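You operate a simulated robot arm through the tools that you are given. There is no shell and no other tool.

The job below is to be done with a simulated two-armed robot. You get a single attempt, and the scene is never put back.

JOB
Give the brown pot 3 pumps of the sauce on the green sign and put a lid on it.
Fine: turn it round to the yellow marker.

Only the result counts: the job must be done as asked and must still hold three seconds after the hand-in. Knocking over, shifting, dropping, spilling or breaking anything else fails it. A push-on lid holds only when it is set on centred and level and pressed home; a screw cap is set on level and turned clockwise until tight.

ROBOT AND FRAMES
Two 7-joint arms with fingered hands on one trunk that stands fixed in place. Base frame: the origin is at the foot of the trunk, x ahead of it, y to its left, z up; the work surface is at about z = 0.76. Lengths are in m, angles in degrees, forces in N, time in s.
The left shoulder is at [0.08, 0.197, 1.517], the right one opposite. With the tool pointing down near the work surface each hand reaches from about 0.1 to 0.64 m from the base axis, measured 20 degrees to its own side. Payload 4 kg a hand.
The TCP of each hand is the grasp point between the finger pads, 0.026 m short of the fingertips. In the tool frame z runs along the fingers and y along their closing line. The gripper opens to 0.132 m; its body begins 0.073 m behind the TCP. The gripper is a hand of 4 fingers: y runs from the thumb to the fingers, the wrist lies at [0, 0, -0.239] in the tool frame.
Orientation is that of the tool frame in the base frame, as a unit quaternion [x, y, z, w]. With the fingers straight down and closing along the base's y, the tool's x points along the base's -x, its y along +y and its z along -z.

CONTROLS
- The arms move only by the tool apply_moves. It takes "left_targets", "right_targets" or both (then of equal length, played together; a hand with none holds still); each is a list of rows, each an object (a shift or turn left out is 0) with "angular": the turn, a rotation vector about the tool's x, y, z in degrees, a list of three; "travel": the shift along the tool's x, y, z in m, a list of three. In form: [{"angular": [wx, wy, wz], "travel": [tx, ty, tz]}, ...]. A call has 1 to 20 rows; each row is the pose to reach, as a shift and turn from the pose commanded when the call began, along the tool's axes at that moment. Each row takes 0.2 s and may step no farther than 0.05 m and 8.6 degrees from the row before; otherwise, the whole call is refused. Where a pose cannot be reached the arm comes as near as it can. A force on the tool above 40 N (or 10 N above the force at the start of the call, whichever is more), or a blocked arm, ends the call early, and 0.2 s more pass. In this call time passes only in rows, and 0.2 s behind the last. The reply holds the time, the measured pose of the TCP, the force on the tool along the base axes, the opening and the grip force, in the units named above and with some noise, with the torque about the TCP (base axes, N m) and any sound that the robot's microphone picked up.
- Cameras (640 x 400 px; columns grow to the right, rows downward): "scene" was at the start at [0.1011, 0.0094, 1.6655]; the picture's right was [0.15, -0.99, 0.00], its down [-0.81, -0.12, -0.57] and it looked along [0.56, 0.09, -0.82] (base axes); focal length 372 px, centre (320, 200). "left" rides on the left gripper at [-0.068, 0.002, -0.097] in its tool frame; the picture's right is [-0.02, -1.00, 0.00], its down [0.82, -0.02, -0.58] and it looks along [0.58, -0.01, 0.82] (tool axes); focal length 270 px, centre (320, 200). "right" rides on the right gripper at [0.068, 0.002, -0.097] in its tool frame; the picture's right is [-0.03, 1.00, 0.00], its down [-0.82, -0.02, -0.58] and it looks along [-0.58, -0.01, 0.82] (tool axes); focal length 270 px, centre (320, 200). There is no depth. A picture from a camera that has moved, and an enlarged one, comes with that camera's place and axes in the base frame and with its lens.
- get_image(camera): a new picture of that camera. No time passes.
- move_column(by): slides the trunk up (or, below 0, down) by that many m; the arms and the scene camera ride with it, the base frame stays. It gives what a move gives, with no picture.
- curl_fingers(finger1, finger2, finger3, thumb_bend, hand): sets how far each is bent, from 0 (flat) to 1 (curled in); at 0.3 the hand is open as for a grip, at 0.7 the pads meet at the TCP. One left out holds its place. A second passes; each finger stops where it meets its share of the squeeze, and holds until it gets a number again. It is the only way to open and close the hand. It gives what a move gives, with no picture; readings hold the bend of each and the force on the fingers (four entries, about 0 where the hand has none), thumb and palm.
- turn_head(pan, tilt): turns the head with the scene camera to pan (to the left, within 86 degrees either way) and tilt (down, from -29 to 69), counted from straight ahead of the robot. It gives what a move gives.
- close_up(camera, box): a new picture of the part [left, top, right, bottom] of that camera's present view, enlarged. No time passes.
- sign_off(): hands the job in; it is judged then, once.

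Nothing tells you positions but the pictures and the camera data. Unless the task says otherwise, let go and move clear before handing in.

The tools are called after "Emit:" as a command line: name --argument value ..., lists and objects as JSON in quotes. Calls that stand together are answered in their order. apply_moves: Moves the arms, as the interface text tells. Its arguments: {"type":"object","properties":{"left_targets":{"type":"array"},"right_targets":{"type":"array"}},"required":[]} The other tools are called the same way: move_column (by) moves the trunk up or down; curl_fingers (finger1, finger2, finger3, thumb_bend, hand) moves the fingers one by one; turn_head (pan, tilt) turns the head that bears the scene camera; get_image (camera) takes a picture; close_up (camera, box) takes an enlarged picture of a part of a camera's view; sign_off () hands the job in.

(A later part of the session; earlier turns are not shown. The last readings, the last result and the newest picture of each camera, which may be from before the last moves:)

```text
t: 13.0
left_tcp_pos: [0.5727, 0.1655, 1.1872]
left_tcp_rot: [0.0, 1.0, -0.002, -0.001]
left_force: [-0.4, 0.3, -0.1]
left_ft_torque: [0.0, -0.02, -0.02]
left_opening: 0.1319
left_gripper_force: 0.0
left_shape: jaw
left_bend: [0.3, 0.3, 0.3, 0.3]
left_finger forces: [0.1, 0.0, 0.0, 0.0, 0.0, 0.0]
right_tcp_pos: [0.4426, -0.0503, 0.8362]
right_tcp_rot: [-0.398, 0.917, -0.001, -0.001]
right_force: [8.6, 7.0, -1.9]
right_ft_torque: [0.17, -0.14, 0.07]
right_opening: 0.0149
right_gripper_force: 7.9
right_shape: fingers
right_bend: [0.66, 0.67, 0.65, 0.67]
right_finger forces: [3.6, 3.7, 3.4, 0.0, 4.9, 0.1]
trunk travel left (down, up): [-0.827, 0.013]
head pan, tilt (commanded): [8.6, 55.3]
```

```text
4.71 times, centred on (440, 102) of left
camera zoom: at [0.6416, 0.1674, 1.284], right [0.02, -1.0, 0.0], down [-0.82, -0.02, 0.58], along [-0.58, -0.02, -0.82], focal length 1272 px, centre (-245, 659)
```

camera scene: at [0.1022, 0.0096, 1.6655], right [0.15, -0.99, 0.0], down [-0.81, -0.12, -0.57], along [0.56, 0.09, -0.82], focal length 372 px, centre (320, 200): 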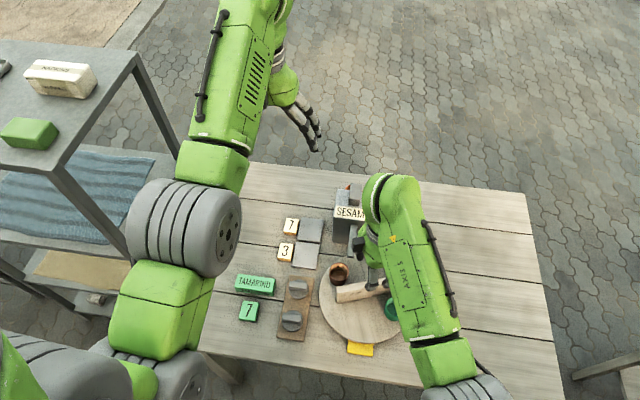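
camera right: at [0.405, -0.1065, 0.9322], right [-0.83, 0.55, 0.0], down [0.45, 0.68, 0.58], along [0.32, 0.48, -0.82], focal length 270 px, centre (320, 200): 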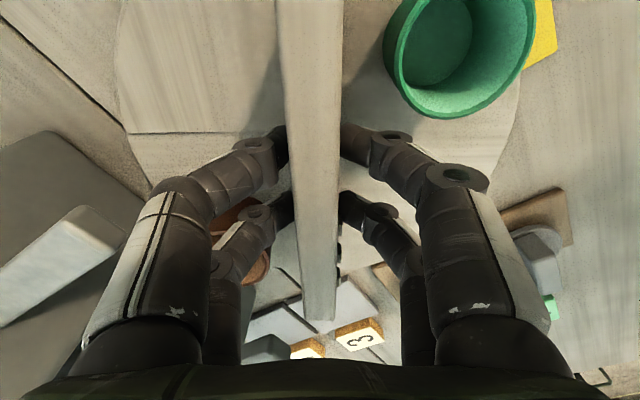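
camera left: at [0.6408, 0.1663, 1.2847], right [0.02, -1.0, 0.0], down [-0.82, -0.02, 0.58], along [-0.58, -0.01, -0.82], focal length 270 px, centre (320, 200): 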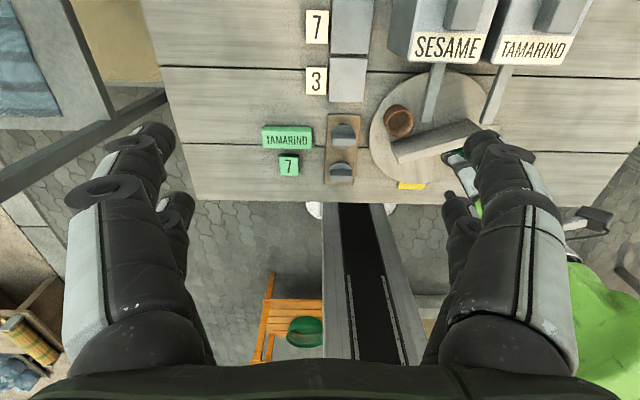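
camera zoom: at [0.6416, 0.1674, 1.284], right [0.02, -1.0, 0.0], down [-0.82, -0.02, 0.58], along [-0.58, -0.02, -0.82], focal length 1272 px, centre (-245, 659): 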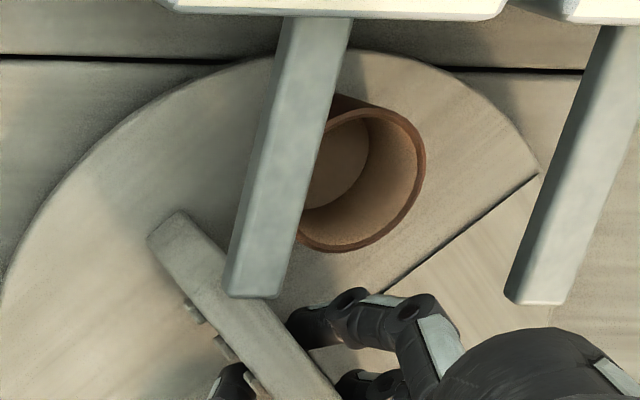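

No contact, and the bar is passing under the spout. Continuing slowly.

Emit:
apply_moves --right_targets '[{"angular": [0, 0, 3]}, {"angular": [0, 0, 6]}, {"angular": [0, 0, 9]}]'

Emit:
close_up --camera "left" --box '[400, 60, 480, 145]'

```text
t: 13.8
left_tcp_pos: [0.5715, 0.1646, 1.1864]
left_tcp_rot: [0.0, 1.0, -0.001, -0.001]
left_force: [0.4, 0.1, 0.6]
left_ft_torque: [0.0, -0.02, 0.01]
left_opening: 0.1319
left_gripper_force: 0.1
left_shape: jaw
left_bend: [0.3, 0.3, 0.3, 0.3]
left_finger forces: [0.0, 0.0, 0.0, 0.0, 0.0, 0.1]
right_tcp_pos: [0.4417, -0.0494, 0.8361]
right_tcp_rot: [-0.326, 0.946, -0.002, -0.001]
right_force: [9.0, 5.8, -2.3]
right_ft_torque: [0.15, -0.2, 0.07]
right_opening: 0.015
right_gripper_force: 8.0
right_shape: fingers
right_bend: [0.66, 0.66, 0.65, 0.67]
right_finger forces: [3.7, 3.7, 3.2, 0.1, 4.9, 0.0]
trunk travel left (down, up): [-0.827, 0.013]
head pan, tilt (commanded): [8.6, 55.3]
```

```text
4.71 times, centred on (440, 102) of left
camera zoom: at [0.6416, 0.1672, 1.2841], right [0.02, -1.0, 0.0], down [-0.82, -0.02, 0.58], along [-0.58, -0.02, -0.82], focal length 1272 px, centre (-245, 659)
```

zoom: 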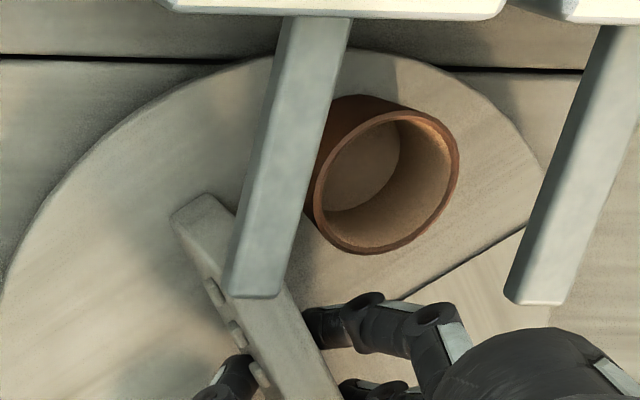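

Still free. I'll carry the bar past the SESAME spout.

Emit:
apply_moves --right_targets '[{"angular": [0, 0, 4]}, {"angular": [0, 0, 8]}, {"angular": [0, 0, 12]}, {"angular": [0, 0, 16]}]'

Emit:
close_up --camera "left" --box '[400, 40, 520, 150]'

Emit:
close_up --camera "scene" --box '[310, 210, 450, 340]'

```text
t: 14.8
left_tcp_pos: [0.5719, 0.1645, 1.1868]
left_tcp_rot: [0.001, 1.0, -0.001, -0.001]
left_force: [0.0, 0.2, 0.5]
left_ft_torque: [0.0, -0.03, 0.02]
left_opening: 0.1319
left_gripper_force: 0.0
left_shape: jaw
left_bend: [0.3, 0.3, 0.3, 0.3]
left_finger forces: [0.0, 0.1, 0.0, 0.0, 0.0, 0.0]
right_tcp_pos: [0.443, -0.0513, 0.8362]
right_tcp_rot: [-0.19, 0.982, -0.001, -0.001]
right_force: [9.7, 4.4, -2.2]
right_ft_torque: [0.14, -0.25, 0.03]
right_opening: 0.0145
right_gripper_force: 8.0
right_shape: fingers
right_bend: [0.66, 0.66, 0.65, 0.67]
right_finger forces: [4.0, 4.1, 2.9, 0.0, 4.7, 0.0]
trunk travel left (down, up): [-0.827, 0.013]
head pan, tilt (commanded): [8.6, 55.3]
```

```text
3.64 times, centred on (460, 95) of left
camera zoom: at [0.6418, 0.167, 1.284], right [0.02, -1.0, 0.0], down [-0.82, -0.02, 0.58], along [-0.58, -0.01, -0.82], focal length 983 px, centre (-189, 582)
```

zoom: 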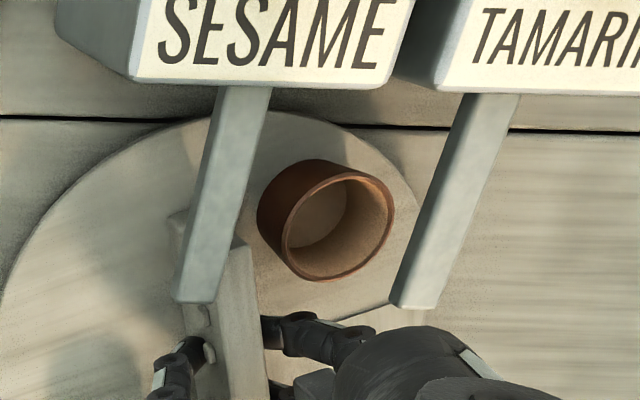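

```text
3.08 times, centred on (380, 275) of scene
camera zoom: at [0.1037, 0.0105, 1.6653], right [0.15, -0.99, 0.0], down [-0.81, -0.12, -0.57], along [0.56, 0.08, -0.82], focal length 1144 px, centre (135, -31)
```

zoom: 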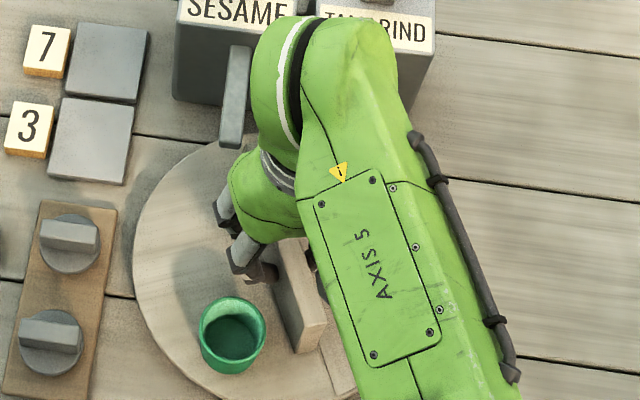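

The brown pot is about 17 degrees short of the TAMARIND spout. Finishing that turn.

Emit:
apply_moves --right_targets '[{"angular": [0, 0, 4.5]}, {"angular": [0, 0, 9]}, {"angular": [0, 0, 13]}, {"angular": [0, 0, 17]}]'

Emit:
close_up --camera "left" --box '[400, 40, 520, 150]'

Emit:
get_image --camera "right"

```text
t: 15.8
left_tcp_pos: [0.572, 0.1647, 1.1872]
left_tcp_rot: [-0.001, 1.0, 0.0, -0.001]
left_force: [-0.3, 0.0, -0.1]
left_ft_torque: [0.01, 0.0, 0.0]
left_opening: 0.1316
left_gripper_force: 0.1
left_shape: jaw
left_bend: [0.3, 0.3, 0.3, 0.3]
left_finger forces: [0.0, 0.1, 0.0, 0.1, 0.1, 0.0]
right_tcp_pos: [0.4436, -0.0501, 0.836]
right_tcp_rot: [-0.042, 0.999, -0.001, 0.0]
right_force: [9.9, 3.7, 0.5]
right_ft_torque: [0.08, -0.22, 0.01]
right_opening: 0.0148
right_gripper_force: 8.1
right_shape: fingers
right_bend: [0.66, 0.66, 0.66, 0.67]
right_finger forces: [4.4, 5.0, 2.5, 0.0, 4.3, 0.0]
trunk travel left (down, up): [-0.827, 0.013]
head pan, tilt (commanded): [8.6, 55.3]
```

```text
3.64 times, centred on (460, 95) of left
camera zoom: at [0.6415, 0.1667, 1.2842], right [0.02, -1.0, 0.0], down [-0.82, -0.02, 0.58], along [-0.58, -0.01, -0.82], focal length 983 px, centre (-189, 582)
```

zoom: 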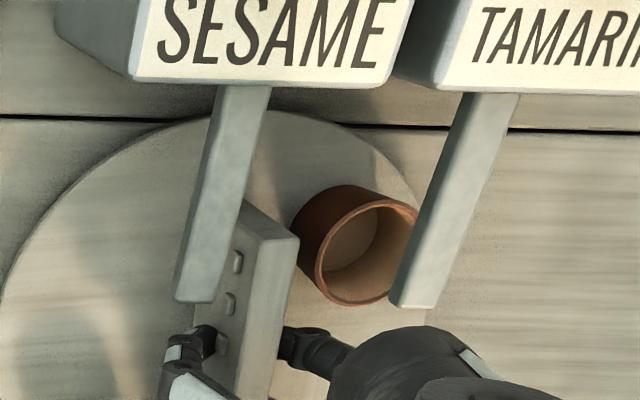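

```text
taken
camera right: at [0.3744, -0.0542, 0.9321], right [-0.06, 1.0, 0.0], down [0.82, 0.05, 0.58], along [0.58, 0.03, -0.82], focal length 270 px, centre (320, 200)
```

right: 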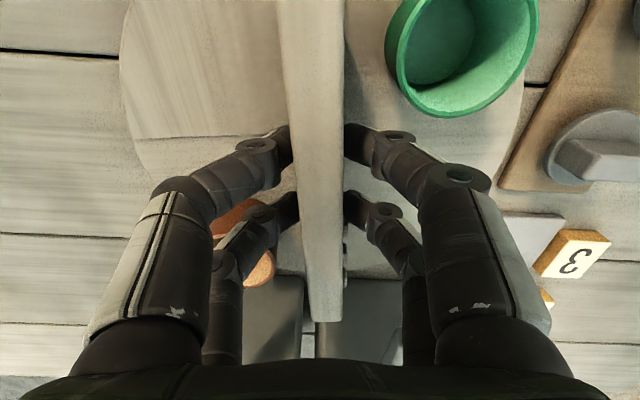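

The pot is nearly under the TAMARIND spout. By my comparison it needs about 4 degrees more clockwise so the spout end sits over the pot's middle.

Emit:
apply_moves --right_targets '[{"angular": [0, 0, 2]}, {"angular": [0, 0, 4]}]'

Emit:
curl_fingers --hand "right" --finger1 0.58 --finger2 0.58 --finger3 0.58 --thumb_bend 0.58

Emit:
get_image --camera "right"

Emit:
close_up --camera "left" --box '[400, 40, 520, 150]'

```text
t: 16.4
left_tcp_pos: [0.572, 0.1638, 1.1879]
left_tcp_rot: [0.0, 1.0, 0.001, 0.0]
left_force: [0.6, -1.3, 1.0]
left_ft_torque: [0.02, -0.04, -0.01]
left_opening: 0.132
left_gripper_force: 0.1
left_shape: jaw
left_bend: [0.3, 0.3, 0.3, 0.3]
left_finger forces: [0.0, 0.0, 0.0, 0.1, 0.0, 0.1]
right_tcp_pos: [0.443, -0.0514, 0.836]
right_tcp_rot: [-0.009, 1.0, -0.001, 0.001]
right_force: [9.3, 2.2, 0.0]
right_ft_torque: [0.13, -0.15, 0.01]
right_opening: 0.0148
right_gripper_force: 7.5
right_shape: fingers
right_bend: [0.66, 0.66, 0.66, 0.67]
right_finger forces: [4.5, 5.0, 2.6, 0.1, 4.4, 0.0]
trunk travel left (down, up): [-0.827, 0.013]
head pan, tilt (commanded): [8.6, 55.3]
```

```text
t: 17.4
left_tcp_pos: [0.5703, 0.165, 1.189]
left_tcp_rot: [0.001, 1.0, 0.0, 0.0]
left_force: [0.7, 0.9, 0.2]
left_ft_torque: [0.0, 0.01, 0.03]
left_opening: 0.1321
left_gripper_force: 0.0
left_shape: jaw
left_bend: [0.3, 0.3, 0.3, 0.3]
left_finger forces: [0.1, 0.1, 0.0, 0.0, 0.0, 0.1]
right_tcp_pos: [0.441, -0.0507, 0.8368]
right_tcp_rot: [-0.009, 1.0, -0.001, 0.0]
right_force: [0.1, -0.4, 0.4]
right_ft_torque: [0.0, 0.04, -0.01]
right_opening: 0.0417
right_gripper_force: 0.0
right_shape: fingers
right_bend: [0.57, 0.57, 0.57, 0.57]
right_finger forces: [0.1, 0.1, 0.0, 0.1, 0.0, 0.0]
trunk travel left (down, up): [-0.827, 0.013]
head pan, tilt (commanded): [8.6, 55.3]
```

```text
taken
camera right: at [0.3727, -0.05, 0.9324], right [0.01, 1.0, 0.0], down [0.82, -0.01, 0.58], along [0.58, -0.01, -0.82], focal length 270 px, centre (320, 200)
```

right: 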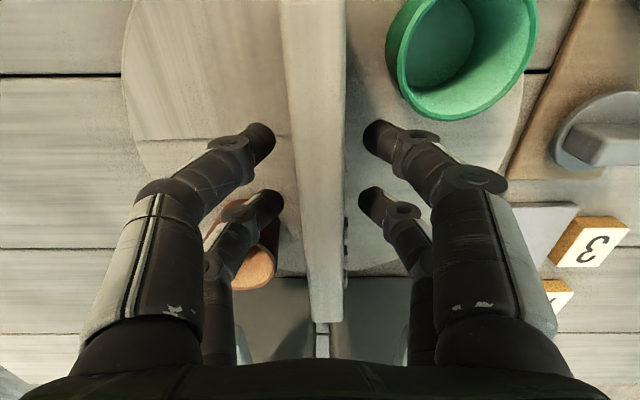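

```text
3.64 times, centred on (460, 95) of left
camera zoom: at [0.6395, 0.166, 1.2854], right [0.02, -1.0, 0.0], down [-0.82, -0.02, 0.58], along [-0.58, -0.01, -0.82], focal length 983 px, centre (-189, 582)
```

zoom: 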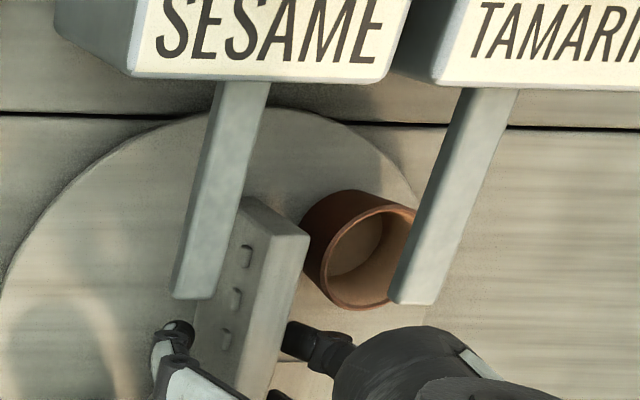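

Released cleanly. I'll lift the right hand straight up and back, then check where the pot sits relative to the spout.

Emit:
apply_moves --right_targets '[{"travel": [0, 0, -0.03]}, {"travel": [0, 0, -0.07]}, {"travel": [0, 0, -0.12]}, {"travel": [0, 0, -0.17]}, {"travel": [0.03, 0, -0.21]}, {"travel": [0.07, -0.02, -0.25]}, {"travel": [0.105, -0.05, -0.25]}]'

Emit:
get_image --camera "right"

Emit:
get_image --camera "scene"

```text
refused: row 6 steps farther than a row can; nothing moved
```

```text
taken
camera right: at [0.3727, -0.05, 0.9324], right [0.01, 1.0, 0.0], down [0.82, -0.01, 0.58], along [0.58, -0.01, -0.82], focal length 270 px, centre (320, 200)
```

right: 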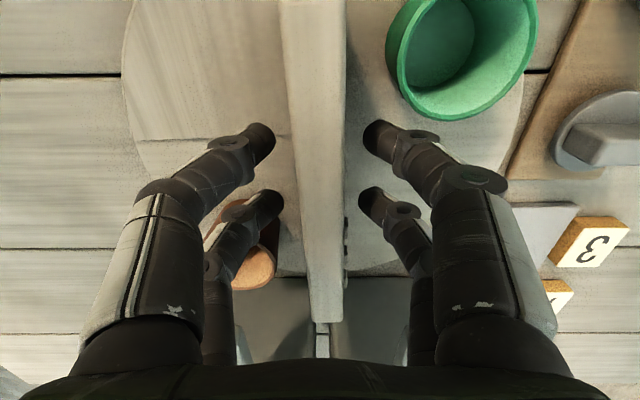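

```text
taken
camera scene: at [0.1006, 0.0092, 1.6655], right [0.15, -0.99, 0.0], down [-0.81, -0.12, -0.57], along [0.56, 0.09, -0.82], focal length 372 px, centre (320, 200)
```

scene: 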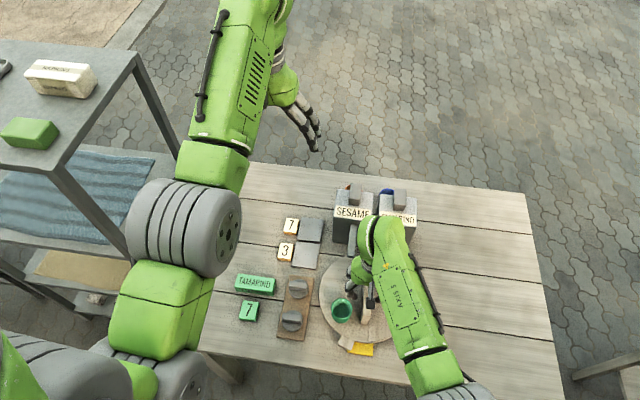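

One row stepped too far, so I'll redo the retreat with smaller steps. The rim stub has moved with the disc, so it's part of the turntable.

Emit:
apply_moves --right_targets '[{"travel": [0, 0, -0.03]}, {"travel": [0, 0, -0.07]}, {"travel": [0, 0, -0.11]}, {"travel": [0, 0, -0.15]}, {"travel": [0.02, 0, -0.19]}, {"travel": [0.05, 0, -0.22]}, {"travel": [0.08, 0, -0.25]}, {"travel": [0.105, 0, -0.25]}]'

Emit:
get_image --camera "right"

Emit:
close_up --camera "right" --box '[235, 30, 415, 210]'

Emit:
close_up --camera "left" --box '[360, 40, 520, 200]'

```text
t: 19.2
left_tcp_pos: [0.571, 0.1626, 1.1873]
left_tcp_rot: [0.0, 1.0, 0.0, 0.0]
left_force: [0.5, 0.8, 0.3]
left_ft_torque: [0.0, 0.01, 0.02]
left_opening: 0.132
left_gripper_force: 0.0
left_shape: jaw
left_bend: [0.3, 0.3, 0.3, 0.3]
left_finger forces: [0.1, 0.0, 0.0, 0.1, 0.0, 0.1]
right_tcp_pos: [0.3361, -0.0519, 1.0863]
right_tcp_rot: [-0.009, 1.0, -0.001, -0.001]
right_force: [-0.4, -0.1, 0.2]
right_ft_torque: [-0.02, 0.04, 0.01]
right_opening: 0.042
right_gripper_force: 0.1
right_shape: fingers
right_bend: [0.57, 0.57, 0.57, 0.57]
right_finger forces: [0.0, 0.0, 0.1, 0.0, 0.0, 0.1]
trunk travel left (down, up): [-0.827, 0.013]
head pan, tilt (commanded): [8.6, 55.3]
```

```text
taken
camera right: at [0.2677, -0.0507, 1.1821], right [0.01, 1.0, 0.0], down [0.82, 0.0, 0.58], along [0.58, -0.01, -0.82], focal length 270 px, centre (320, 200)
```

right: 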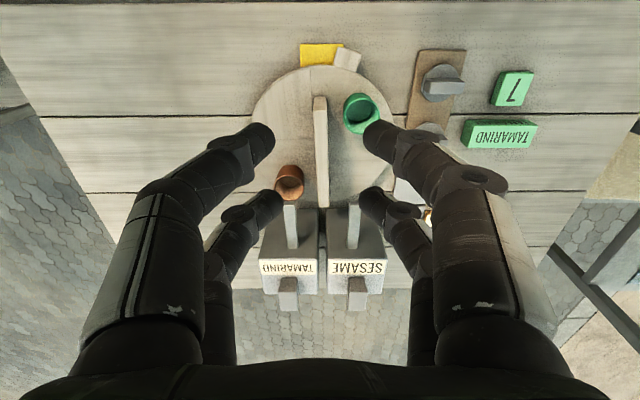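

```text
2.22 times, centred on (325, 120) of right
camera zoom: at [0.2677, -0.0507, 1.1821], right [0.01, 1.0, 0.0], down [0.82, 0.0, 0.58], along [0.58, -0.01, -0.82], focal length 601 px, centre (309, 378)
```

zoom: 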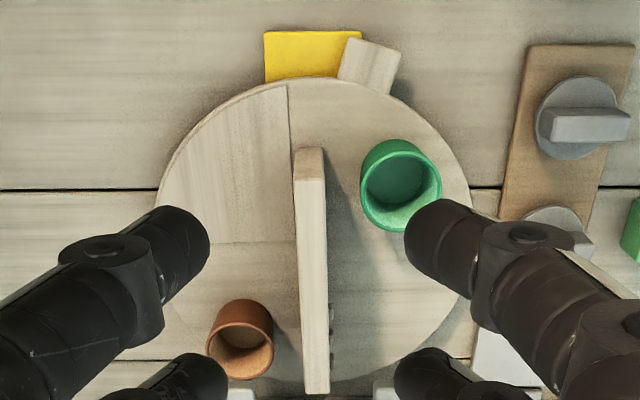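

```text
2.50 times, centred on (440, 120) of left
camera zoom: at [0.6395, 0.1661, 1.2854], right [0.02, -1.0, 0.0], down [-0.82, -0.02, 0.58], along [-0.58, -0.01, -0.82], focal length 676 px, centre (20, 400)
```

zoom: 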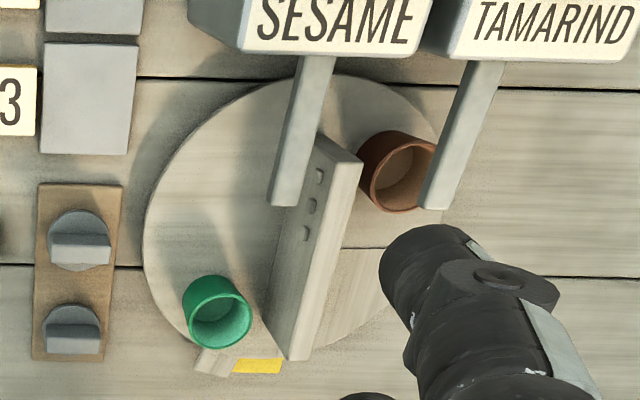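

Seen from the robot side, the pot is at the TAMARIND spout. To check it exactly, I'll move the right hand so its camera looks straight down on the spout tip. That is also on the way to the pump head.

Emit:
apply_moves --right_targets '[{"travel": [-0.04, -0.01, 0]}, {"travel": [-0.08, -0.02, 0]}, {"travel": [-0.12, -0.03, 0]}, {"travel": [-0.16, -0.04, 0]}, {"travel": [-0.2, -0.047, 0]}, {"travel": [-0.232, -0.047, 0]}]'

Emit:
get_image --camera "right"

Emit:
close_up --camera "right" --box '[260, 0, 400, 90]'

```text
t: 20.6
left_tcp_pos: [0.5723, 0.1649, 1.187]
left_tcp_rot: [0.0, 1.0, 0.001, -0.001]
left_force: [-0.2, 0.0, 0.1]
left_ft_torque: [0.01, 0.0, 0.0]
left_opening: 0.1318
left_gripper_force: 0.1
left_shape: jaw
left_bend: [0.3, 0.3, 0.3, 0.3]
left_finger forces: [0.0, 0.1, 0.0, 0.0, 0.0, 0.0]
right_tcp_pos: [0.5705, -0.0944, 1.087]
right_tcp_rot: [-0.008, 1.0, -0.001, -0.001]
right_force: [-1.0, -0.5, -0.4]
right_ft_torque: [0.0, 0.03, 0.04]
right_opening: 0.0417
right_gripper_force: 0.0
right_shape: fingers
right_bend: [0.57, 0.57, 0.57, 0.57]
right_finger forces: [0.0, 0.1, 0.0, 0.1, 0.0, 0.0]
trunk travel left (down, up): [-0.827, 0.013]
head pan, tilt (commanded): [8.6, 55.3]
```

```text
taken
camera right: at [0.5023, -0.0937, 1.1819], right [0.01, 1.0, 0.0], down [0.82, -0.01, 0.58], along [0.58, -0.01, -0.82], focal length 270 px, centre (320, 200)
```

right: 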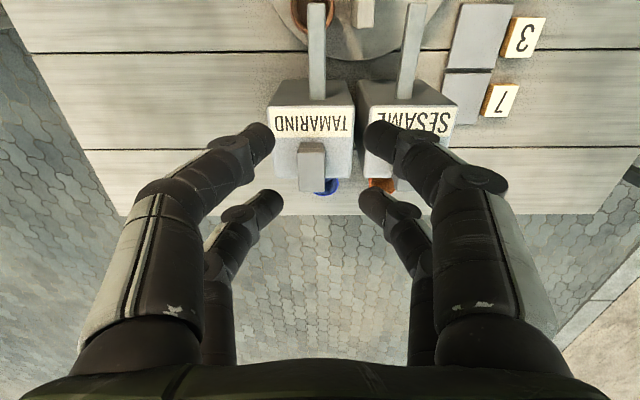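

```text
4.44 times, centred on (330, 45) of right
camera zoom: at [0.5023, -0.0937, 1.1819], right [0.01, 1.0, 0.0], down [0.82, -0.01, 0.58], along [0.58, -0.01, -0.82], focal length 1201 px, centre (276, 889)
```

zoom: 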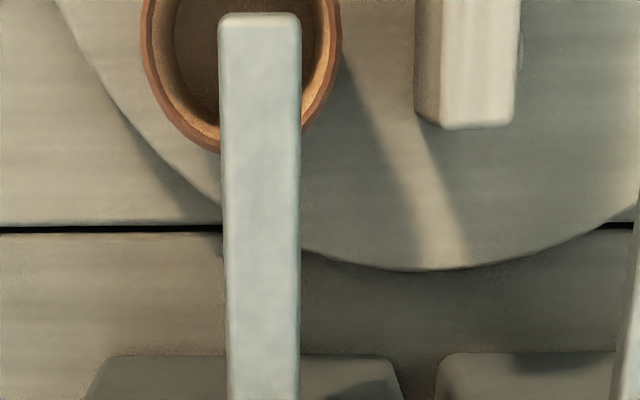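

Looking straight down, the spout end sits over the pot's interior, within a few mm of centre. Now I'll measure the TAMARIND pump head from here.

Emit:
close_up --camera "right" --box '[255, 90, 375, 210]'

Emit:
close_up --camera "scene" --box '[320, 165, 440, 260]'

Emit:
get_image --camera "scene"

```text
3.33 times, centred on (315, 150) of right
camera zoom: at [0.5023, -0.0937, 1.1819], right [0.01, 1.0, 0.0], down [0.82, -0.01, 0.58], along [0.58, -0.01, -0.82], focal length 901 px, centre (337, 367)
```

zoom: 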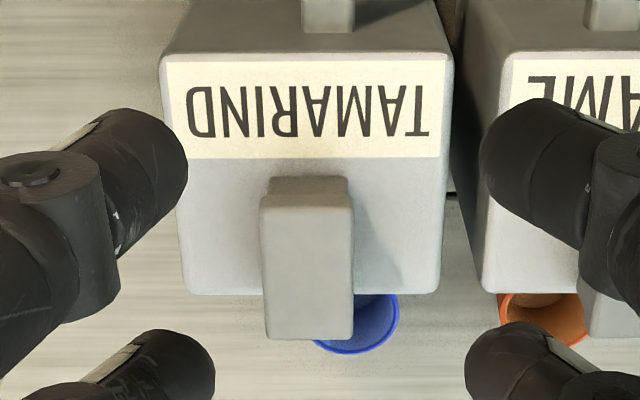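

```text
4.21 times, centred on (380, 212) of scene
camera zoom: at [0.1035, 0.0098, 1.6653], right [0.15, -0.99, 0.0], down [-0.81, -0.12, -0.57], along [0.56, 0.08, -0.82], focal length 1566 px, centre (67, 147)
```

zoom: 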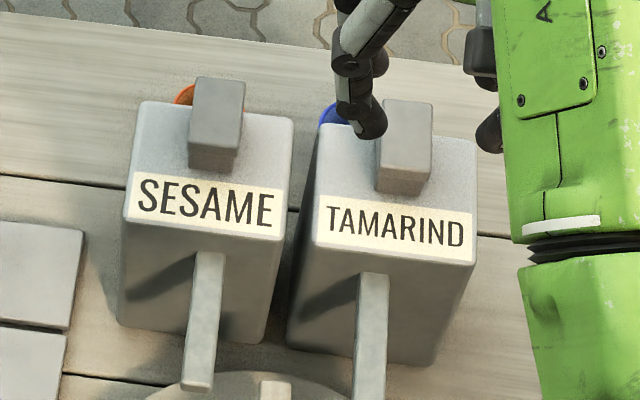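

```text
taken
camera scene: at [0.1035, 0.0098, 1.6653], right [0.15, -0.99, 0.0], down [-0.81, -0.12, -0.57], along [0.56, 0.08, -0.82], focal length 372 px, centre (320, 200)
```

scene: 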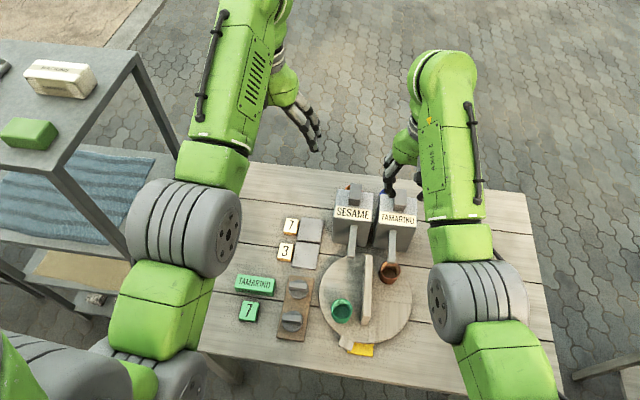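

The pump head's top face is about 3 × 5 cm, centred near (0.648, -0.106) with its top at about z 0.922. I'll close the right hand into a firm tip and move above it.

Emit:
curl_fingers --hand "right" --finger1 0.7 --finger2 0.7 --finger3 0.7 --thumb_bend 0.7

Emit:
apply_moves --right_targets '[{"travel": [-0.04, -0.006, 0]}, {"travel": [-0.0775, -0.0105, 0]}, {"travel": [-0.0775, -0.0105, 0.04]}, {"travel": [-0.0775, -0.0105, 0.08]}]'

Emit:
get_image --camera "right"

Emit:
close_up --camera "scene" --box '[340, 120, 460, 260]'

Emit:
get_image --camera "left"

```text
t: 21.6
left_tcp_pos: [0.5699, 0.1646, 1.1889]
left_tcp_rot: [0.0, 1.0, 0.0, -0.001]
left_force: [-0.9, 0.4, -0.1]
left_ft_torque: [-0.01, 0.02, -0.01]
left_opening: 0.1315
left_gripper_force: 0.2
left_shape: jaw
left_bend: [0.3, 0.3, 0.3, 0.3]
left_finger forces: [0.1, 0.0, 0.0, 0.0, 0.0, 0.0]
right_tcp_pos: [0.5683, -0.0949, 1.088]
right_tcp_rot: [-0.008, 1.0, -0.001, 0.0]
right_force: [0.2, 0.2, 0.2]
right_ft_torque: [0.01, 0.03, 0.01]
right_opening: 0.0014
right_gripper_force: 0.0
right_shape: fingers
right_bend: [0.7, 0.7, 0.7, 0.7]
right_finger forces: [0.1, 0.0, 0.0, 0.0, 0.0, 0.0]
trunk travel left (down, up): [-0.827, 0.013]
head pan, tilt (commanded): [8.6, 55.3]
```

```text
t: 22.6
left_tcp_pos: [0.5706, 0.1636, 1.1886]
left_tcp_rot: [0.001, 1.0, 0.001, 0.0]
left_force: [0.5, 0.0, -0.6]
left_ft_torque: [0.04, 0.0, 0.02]
left_opening: 0.1319
left_gripper_force: 0.1
left_shape: jaw
left_bend: [0.3, 0.3, 0.3, 0.3]
left_finger forces: [0.0, 0.1, 0.0, 0.0, 0.0, 0.1]
right_tcp_pos: [0.6466, -0.1042, 1.0084]
right_tcp_rot: [-0.009, 1.0, 0.0, 0.002]
right_force: [0.0, -0.3, 0.1]
right_ft_torque: [0.0, -0.02, 0.0]
right_opening: 0.0015
right_gripper_force: 0.1
right_shape: fingers
right_bend: [0.7, 0.7, 0.7, 0.7]
right_finger forces: [0.0, 0.1, 0.0, 0.0, 0.0, 0.0]
trunk travel left (down, up): [-0.827, 0.013]
head pan, tilt (commanded): [8.6, 55.3]
```

```text
taken
camera right: at [0.5779, -0.1029, 1.1041], right [0.01, 1.0, 0.0], down [0.81, -0.01, 0.58], along [0.58, -0.01, -0.81], focal length 270 px, centre (320, 200)
```

right: 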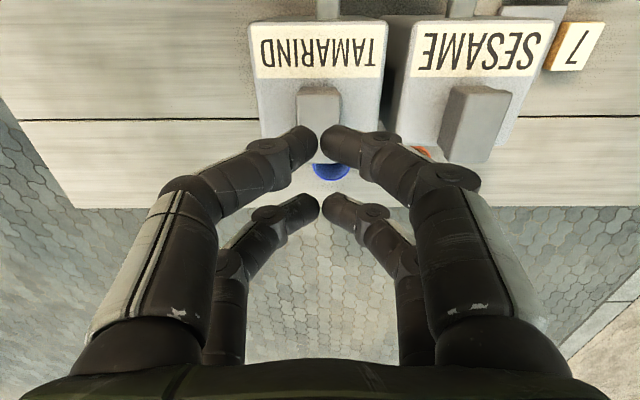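

```text
2.86 times, centred on (400, 190) of scene
camera zoom: at [0.1004, 0.0091, 1.6656], right [0.15, -0.99, 0.0], down [-0.81, -0.12, -0.57], along [0.56, 0.09, -0.82], focal length 1062 px, centre (91, 229)
```

zoom: 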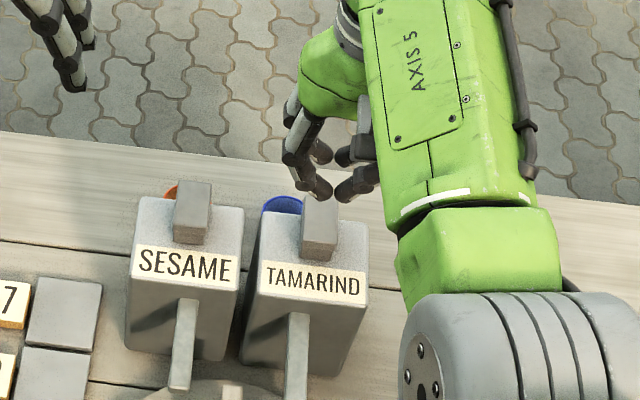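

```text
taken
camera left: at [0.6393, 0.1659, 1.2855], right [0.02, -1.0, 0.0], down [-0.82, -0.02, 0.58], along [-0.58, -0.01, -0.82], focal length 270 px, centre (320, 200)
```

left: 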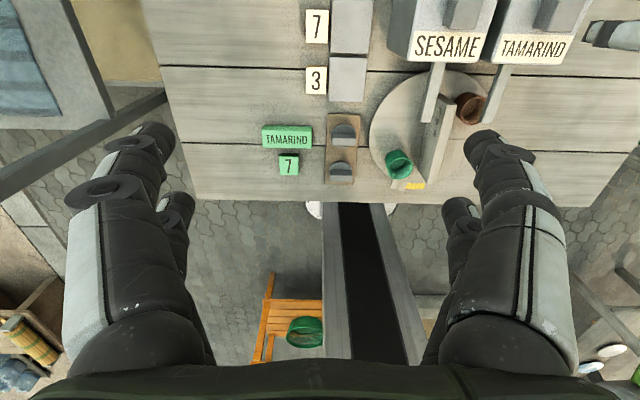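

The fingertips are lined up over the TAMARIND head, with both pairs inside its length. I'll come down to just above contact.

Emit:
apply_moves --right_targets '[{"travel": [0, -0.001, 0.02]}, {"travel": [0, -0.001, 0.04]}, {"travel": [0, -0.001, 0.05]}]'

Emit:
get_image --camera "right"

Emit:
close_up --camera "scene" --box '[360, 150, 440, 240]'

```text
t: 23.4
left_tcp_pos: [0.5699, 0.1644, 1.188]
left_tcp_rot: [0.0, 1.0, 0.0, 0.001]
left_force: [0.4, 0.1, -0.4]
left_ft_torque: [0.04, 0.01, -0.02]
left_opening: 0.1316
left_gripper_force: 0.0
left_shape: jaw
left_bend: [0.3, 0.3, 0.3, 0.3]
left_finger forces: [0.0, 0.2, 0.0, 0.0, 0.1, 0.1]
right_tcp_pos: [0.6475, -0.1053, 0.9568]
right_tcp_rot: [-0.009, 1.0, -0.001, 0.0]
right_force: [0.0, -1.4, -0.3]
right_ft_torque: [-0.01, 0.02, 0.01]
right_opening: 0.0011
right_gripper_force: 0.1
right_shape: fingers
right_bend: [0.7, 0.7, 0.7, 0.7]
right_finger forces: [0.0, 0.1, 0.1, 0.0, 0.0, 0.0]
trunk travel left (down, up): [-0.827, 0.013]
head pan, tilt (commanded): [8.6, 55.3]
```

```text
taken
camera right: at [0.5789, -0.1043, 1.0528], right [0.01, 1.0, 0.0], down [0.82, -0.01, 0.58], along [0.58, -0.01, -0.82], focal length 270 px, centre (320, 200)
```

right: 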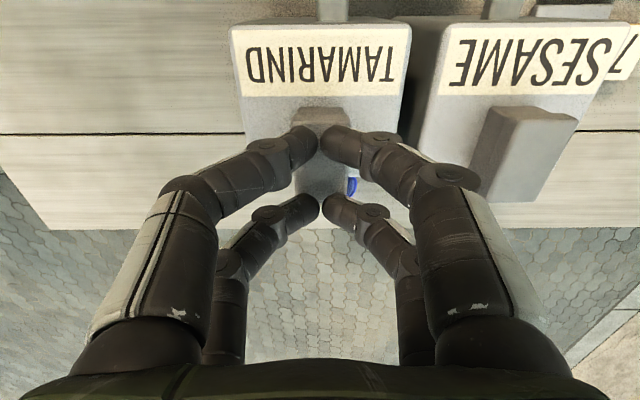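

```text
4.44 times, centred on (400, 195) of scene
camera zoom: at [0.1017, 0.0095, 1.6655], right [0.15, -0.99, 0.0], down [-0.81, -0.12, -0.57], along [0.56, 0.09, -0.82], focal length 1653 px, centre (-36, 222)
```

zoom: 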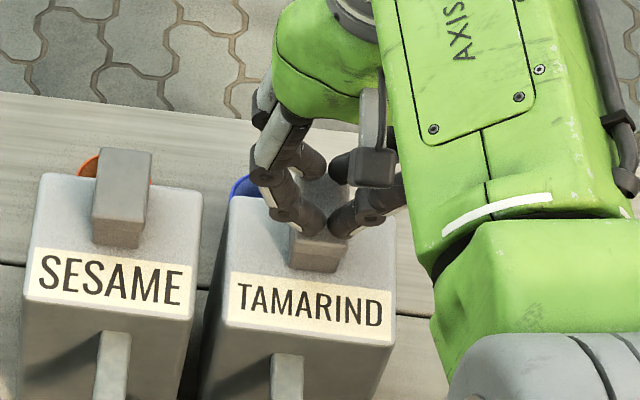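

The tips hover just above the head. I'll press gently in small steps to find contact and feel the stroke.

Emit:
apply_moves --right_targets '[{"travel": [0, 0, 0.003]}, {"travel": [0, 0, 0.006]}, {"travel": [0, 0, 0.009]}]'

```text
t: 24.2
left_tcp_pos: [0.5709, 0.1641, 1.1878]
left_tcp_rot: [-0.001, 1.0, -0.001, 0.0]
left_force: [0.4, -0.4, 0.7]
left_ft_torque: [-0.02, 0.01, -0.04]
left_opening: 0.1321
left_gripper_force: 0.1
left_shape: jaw
left_bend: [0.3, 0.3, 0.3, 0.3]
left_finger forces: [0.0, 0.1, 0.0, 0.0, 0.0, 0.1]
right_tcp_pos: [0.648, -0.1048, 0.9479]
right_tcp_rot: [-0.009, 1.0, -0.001, 0.0]
right_force: [0.5, 0.1, 1.7]
right_ft_torque: [0.0, 0.01, 0.0]
right_opening: 0.0011
right_gripper_force: 0.8
right_shape: fingers
right_bend: [0.7, 0.7, 0.7, 0.7]
right_finger forces: [0.9, 0.4, 0.4, 0.1, 0.4, 0.1]
trunk travel left (down, up): [-0.827, 0.013]
head pan, tilt (commanded): [8.6, 55.3]
```

Contact is at TCP z of about 0.948. Pressing further now for the first pump.

Emit:
apply_moves --right_targets '[{"travel": [0, 0, 0.003]}, {"travel": [0, 0, 0.006]}, {"travel": [0, 0, 0.009]}]'

```text
t: 25.0
left_tcp_pos: [0.5701, 0.164, 1.1883]
left_tcp_rot: [0.0, 1.0, 0.0, 0.001]
left_force: [-0.6, -0.1, -0.2]
left_ft_torque: [0.02, 0.01, 0.05]
left_opening: 0.132
left_gripper_force: 0.1
left_shape: jaw
left_bend: [0.3, 0.3, 0.3, 0.3]
left_finger forces: [0.0, 0.0, 0.1, 0.0, 0.0, 0.1]
right_tcp_pos: [0.6476, -0.1054, 0.9384]
right_tcp_rot: [-0.008, 1.0, -0.001, 0.001]
right_force: [1.2, 0.6, 4.2]
right_ft_torque: [-0.01, -0.01, -0.03]
right_opening: 0.0012
right_gripper_force: 2.7
right_shape: fingers
right_bend: [0.7, 0.7, 0.7, 0.7]
right_finger forces: [1.1, 1.0, 0.9, 0.0, 1.2, 0.1]
trunk travel left (down, up): [-0.827, 0.013]
head pan, tilt (commanded): [8.6, 55.3]
```

Emit:
apply_moves --right_targets '[{"travel": [0, 0, 0.003]}, {"travel": [0, 0, 0.006]}, {"travel": [0, 0, 0.009]}]'

Emit:
close_up --camera "scene" --box '[340, 150, 440, 300]'

```text
t: 25.8
left_tcp_pos: [0.5668, 0.1637, 1.1897]
left_tcp_rot: [0.0, 1.0, 0.0, 0.001]
left_force: [0.2, -0.9, -0.2]
left_ft_torque: [-0.04, -0.01, 0.02]
left_opening: 0.1321
left_gripper_force: 0.1
left_shape: jaw
left_bend: [0.3, 0.3, 0.3, 0.3]
left_finger forces: [0.1, 0.0, 0.0, 0.0, 0.0, 0.1]
right_tcp_pos: [0.6474, -0.1053, 0.9352]
right_tcp_rot: [-0.008, 1.0, -0.001, 0.005]
right_force: [1.3, -2.1, 28.8]
right_ft_torque: [-0.13, 0.27, 0.02]
right_opening: 0.0005
right_gripper_force: 14.6
right_shape: fingers
right_bend: [0.71, 0.7, 0.7, 0.7]
right_finger forces: [7.5, 3.9, 3.5, 0.0, 14.5, 0.0]
trunk travel left (down, up): [-0.827, 0.013]
head pan, tilt (commanded): [8.6, 55.3]
```

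```text
2.67 times, centred on (390, 225) of scene
camera zoom: at [0.0953, 0.01, 1.6662], right [0.15, -0.99, 0.0], down [-0.81, -0.12, -0.57], along [0.57, 0.08, -0.82], focal length 992 px, centre (133, 133)
```

zoom: 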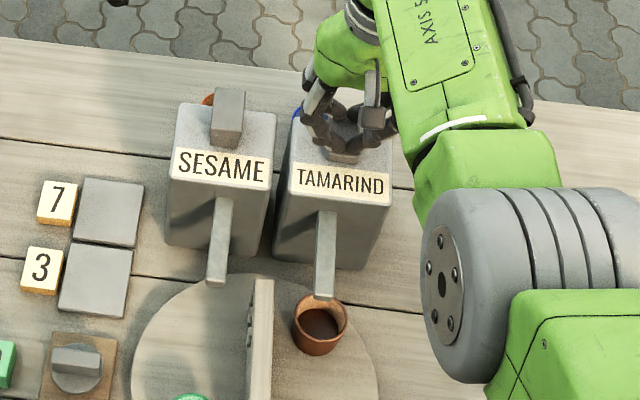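

The head bottomed out, with a stroke of about 12 mm and force rising to 29 N. I'll release fully and look into the pot.

Emit:
apply_moves --right_targets '[{"travel": [0, 0, -0.009]}, {"travel": [0, 0, -0.018]}, {"travel": [0, 0, -0.026]}]'

Emit:
close_up --camera "scene" --box '[360, 240, 420, 300]'

Emit:
close_up --camera "left" --box '[430, 50, 520, 150]'

Emit:
close_up --camera "scene" --box '[360, 150, 440, 240]'

```text
t: 26.6
left_tcp_pos: [0.5695, 0.1643, 1.1886]
left_tcp_rot: [0.0, 1.0, 0.0, 0.001]
left_force: [0.2, -0.3, -0.1]
left_ft_torque: [-0.01, 0.04, -0.03]
left_opening: 0.1317
left_gripper_force: 0.0
left_shape: jaw
left_bend: [0.3, 0.3, 0.3, 0.3]
left_finger forces: [0.0, 0.1, 0.1, 0.1, 0.0, 0.1]
right_tcp_pos: [0.6459, -0.1058, 0.9544]
right_tcp_rot: [-0.009, 1.0, 0.0, 0.0]
right_force: [-0.7, 0.9, -0.2]
right_ft_torque: [0.0, -0.02, 0.03]
right_opening: 0.001
right_gripper_force: 0.1
right_shape: fingers
right_bend: [0.7, 0.7, 0.7, 0.7]
right_finger forces: [0.0, 0.1, 0.1, 0.0, 0.0, 0.1]
trunk travel left (down, up): [-0.827, 0.013]
head pan, tilt (commanded): [8.6, 55.3]
```

```text
6.67 times, centred on (390, 270) of scene
camera zoom: at [0.0999, 0.0095, 1.6654], right [0.15, -0.99, 0.0], down [-0.81, -0.12, -0.57], along [0.56, 0.09, -0.82], focal length 2479 px, centre (-147, -267)
```

zoom: 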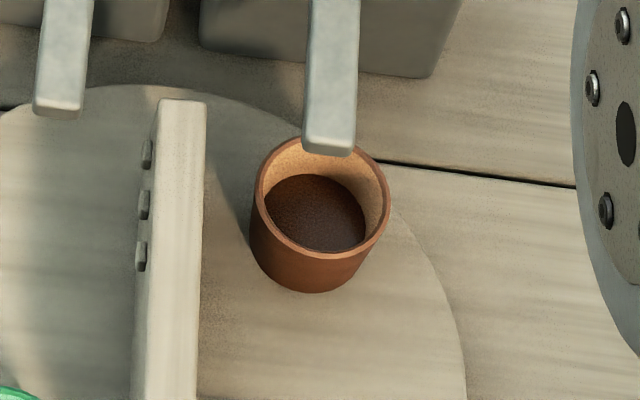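

```text
4.00 times, centred on (475, 100) of left
camera zoom: at [0.639, 0.1662, 1.2854], right [0.02, -1.0, 0.0], down [-0.82, -0.02, 0.58], along [-0.58, -0.01, -0.82], focal length 1081 px, centre (-300, 600)
```

zoom: 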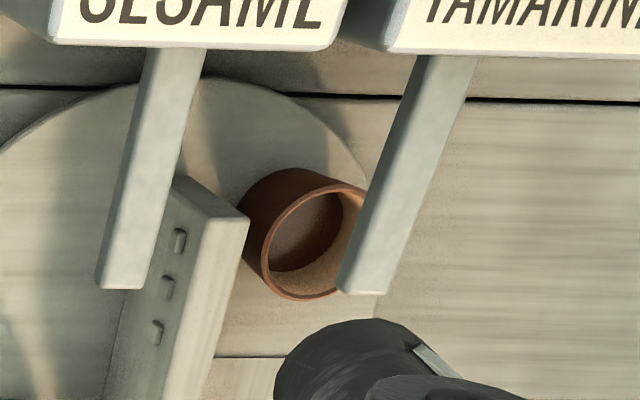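

```text
4.44 times, centred on (400, 195) of scene
camera zoom: at [0.0999, 0.0095, 1.6654], right [0.15, -0.99, 0.0], down [-0.81, -0.12, -0.57], along [0.56, 0.09, -0.82], focal length 1653 px, centre (-36, 222)
```

zoom: 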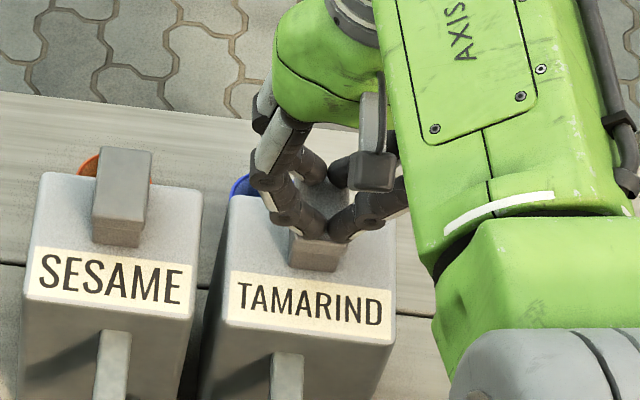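

The pot now holds dark sauce and the head has sprung back. Second pump: press to the bottom, then release.

Emit:
apply_moves --right_targets '[{"travel": [0, 0, 0.007]}, {"travel": [0, 0, 0.013]}, {"travel": [0, 0, 0.019]}, {"travel": [0, 0, 0.025]}]'

Emit:
apply_moves --right_targets '[{"travel": [0, 0, -0.008]}, {"travel": [0, 0, -0.016]}, {"travel": [0, 0, -0.025]}]'

Emit:
close_up --camera "scene" --box '[360, 240, 420, 300]'

Emit:
close_up --camera "scene" --box '[360, 150, 440, 240]'

```text
t: 27.6
left_tcp_pos: [0.5661, 0.1644, 1.1902]
left_tcp_rot: [0.0, 1.0, 0.0, 0.001]
left_force: [-0.5, 0.2, -0.3]
left_ft_torque: [-0.02, -0.03, -0.02]
left_opening: 0.132
left_gripper_force: 0.1
left_shape: jaw
left_bend: [0.3, 0.3, 0.3, 0.3]
left_finger forces: [0.0, 0.0, 0.1, 0.0, 0.0, 0.0]
right_tcp_pos: [0.6473, -0.106, 0.9354]
right_tcp_rot: [-0.009, 1.0, 0.0, 0.006]
right_force: [3.1, -1.6, 22.4]
right_ft_torque: [-0.14, 0.19, 0.08]
right_opening: 0.0002
right_gripper_force: 12.4
right_shape: fingers
right_bend: [0.71, 0.7, 0.7, 0.71]
right_finger forces: [5.5, 2.8, 2.8, 0.1, 12.8, 0.0]
trunk travel left (down, up): [-0.827, 0.013]
head pan, tilt (commanded): [8.6, 55.3]
```

```text
t: 28.4
left_tcp_pos: [0.5698, 0.1641, 1.1883]
left_tcp_rot: [0.0, 1.0, 0.0, 0.0]
left_force: [0.0, 0.9, -0.2]
left_ft_torque: [0.01, 0.0, 0.02]
left_opening: 0.1321
left_gripper_force: 0.0
left_shape: jaw
left_bend: [0.3, 0.3, 0.3, 0.3]
left_finger forces: [0.0, 0.0, 0.1, 0.1, 0.1, 0.1]
right_tcp_pos: [0.6455, -0.1058, 0.9546]
right_tcp_rot: [-0.009, 1.0, 0.0, -0.001]
right_force: [-0.1, -0.8, 0.8]
right_ft_torque: [0.02, 0.03, -0.01]
right_opening: 0.0009
right_gripper_force: 0.0
right_shape: fingers
right_bend: [0.7, 0.7, 0.7, 0.7]
right_finger forces: [0.1, 0.0, 0.0, 0.0, 0.0, 0.0]
trunk travel left (down, up): [-0.827, 0.013]
head pan, tilt (commanded): [8.6, 55.3]
```

```text
6.67 times, centred on (390, 270) of scene
camera zoom: at [0.1001, 0.0094, 1.6654], right [0.15, -0.99, 0.0], down [-0.81, -0.12, -0.57], along [0.56, 0.09, -0.82], focal length 2479 px, centre (-147, -267)
```

zoom: 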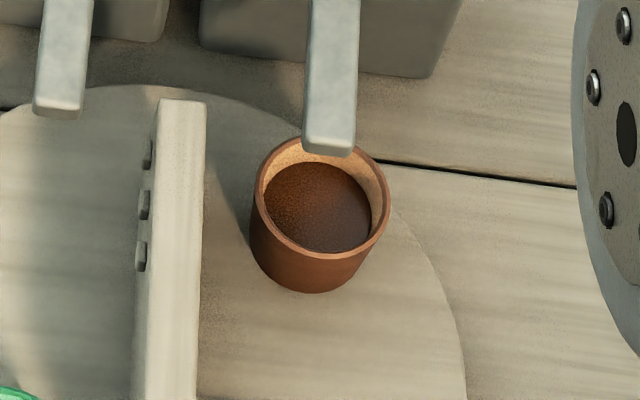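

```text
4.44 times, centred on (400, 195) of scene
camera zoom: at [0.1001, 0.0094, 1.6654], right [0.15, -0.99, 0.0], down [-0.81, -0.12, -0.57], along [0.56, 0.09, -0.82], focal length 1653 px, centre (-36, 222)
```

zoom: 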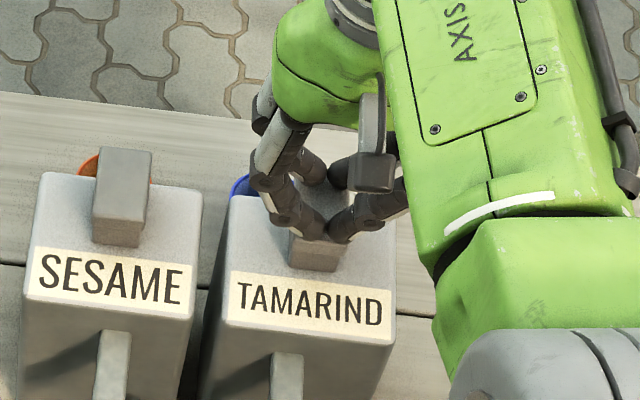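

The level rose clearly with the second pump. Now the third and last pump.

Emit:
apply_moves --right_targets '[{"travel": [0, 0, 0.007]}, {"travel": [0, 0, 0.013]}, {"travel": [0, 0, 0.019]}, {"travel": [0, 0, 0.025]}]'

Emit:
apply_moves --right_targets '[{"travel": [0, 0, -0.008]}, {"travel": [0, 0, -0.016]}, {"travel": [0, 0, -0.025]}, {"travel": [0, 0, -0.05]}, {"travel": [0, 0, -0.09]}]'

Emit:
close_up --camera "scene" --box '[360, 240, 420, 300]'

Emit:
close_up --camera "scene" --box '[340, 150, 440, 250]'

```text
t: 29.4
left_tcp_pos: [0.5662, 0.1632, 1.1901]
left_tcp_rot: [0.0, 1.0, 0.0, 0.002]
left_force: [0.1, 0.2, 0.3]
left_ft_torque: [-0.02, 0.01, 0.0]
left_opening: 0.1319
left_gripper_force: 0.0
left_shape: jaw
left_bend: [0.3, 0.3, 0.3, 0.3]
left_finger forces: [0.0, 0.0, 0.0, 0.0, 0.0, 0.1]
right_tcp_pos: [0.6473, -0.1043, 0.9364]
right_tcp_rot: [-0.009, 1.0, 0.0, 0.006]
right_force: [2.1, -2.3, 22.2]
right_ft_torque: [-0.19, 0.19, 0.08]
right_opening: 0.0001
right_gripper_force: 11.9
right_shape: fingers
right_bend: [0.71, 0.7, 0.7, 0.71]
right_finger forces: [5.2, 2.6, 2.9, 0.0, 12.4, 0.0]
trunk travel left (down, up): [-0.827, 0.013]
head pan, tilt (commanded): [8.6, 55.3]
```

```text
t: 30.6
left_tcp_pos: [0.5704, 0.1652, 1.1886]
left_tcp_rot: [0.0, 1.0, 0.0, 0.0]
left_force: [-0.3, 0.5, 0.2]
left_ft_torque: [0.0, 0.02, 0.07]
left_opening: 0.132
left_gripper_force: 0.0
left_shape: jaw
left_bend: [0.3, 0.3, 0.3, 0.3]
left_finger forces: [0.0, 0.0, 0.2, 0.0, 0.1, 0.0]
right_tcp_pos: [0.6462, -0.1046, 1.0213]
right_tcp_rot: [-0.009, 1.0, 0.0, 0.0]
right_force: [0.7, 0.3, 0.0]
right_ft_torque: [0.0, 0.0, -0.01]
right_opening: 0.0008
right_gripper_force: 0.1
right_shape: fingers
right_bend: [0.7, 0.7, 0.7, 0.7]
right_finger forces: [0.0, 0.0, 0.0, 0.0, 0.0, 0.0]
trunk travel left (down, up): [-0.827, 0.013]
head pan, tilt (commanded): [8.6, 55.3]
```

```text
6.67 times, centred on (390, 270) of scene
camera zoom: at [0.1003, 0.0097, 1.6655], right [0.15, -0.99, 0.0], down [-0.81, -0.12, -0.57], along [0.56, 0.09, -0.82], focal length 2479 px, centre (-147, -267)
```

zoom: 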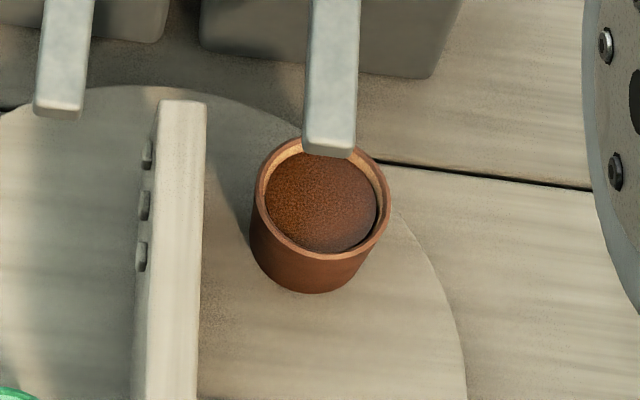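

```text
4.00 times, centred on (390, 200) of scene
camera zoom: at [0.1003, 0.0097, 1.6655], right [0.15, -0.99, 0.0], down [-0.81, -0.12, -0.57], along [0.56, 0.09, -0.82], focal length 1487 px, centre (40, 200)
```

zoom: 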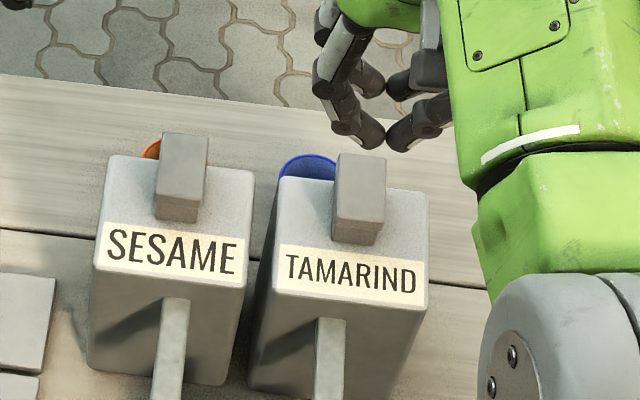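

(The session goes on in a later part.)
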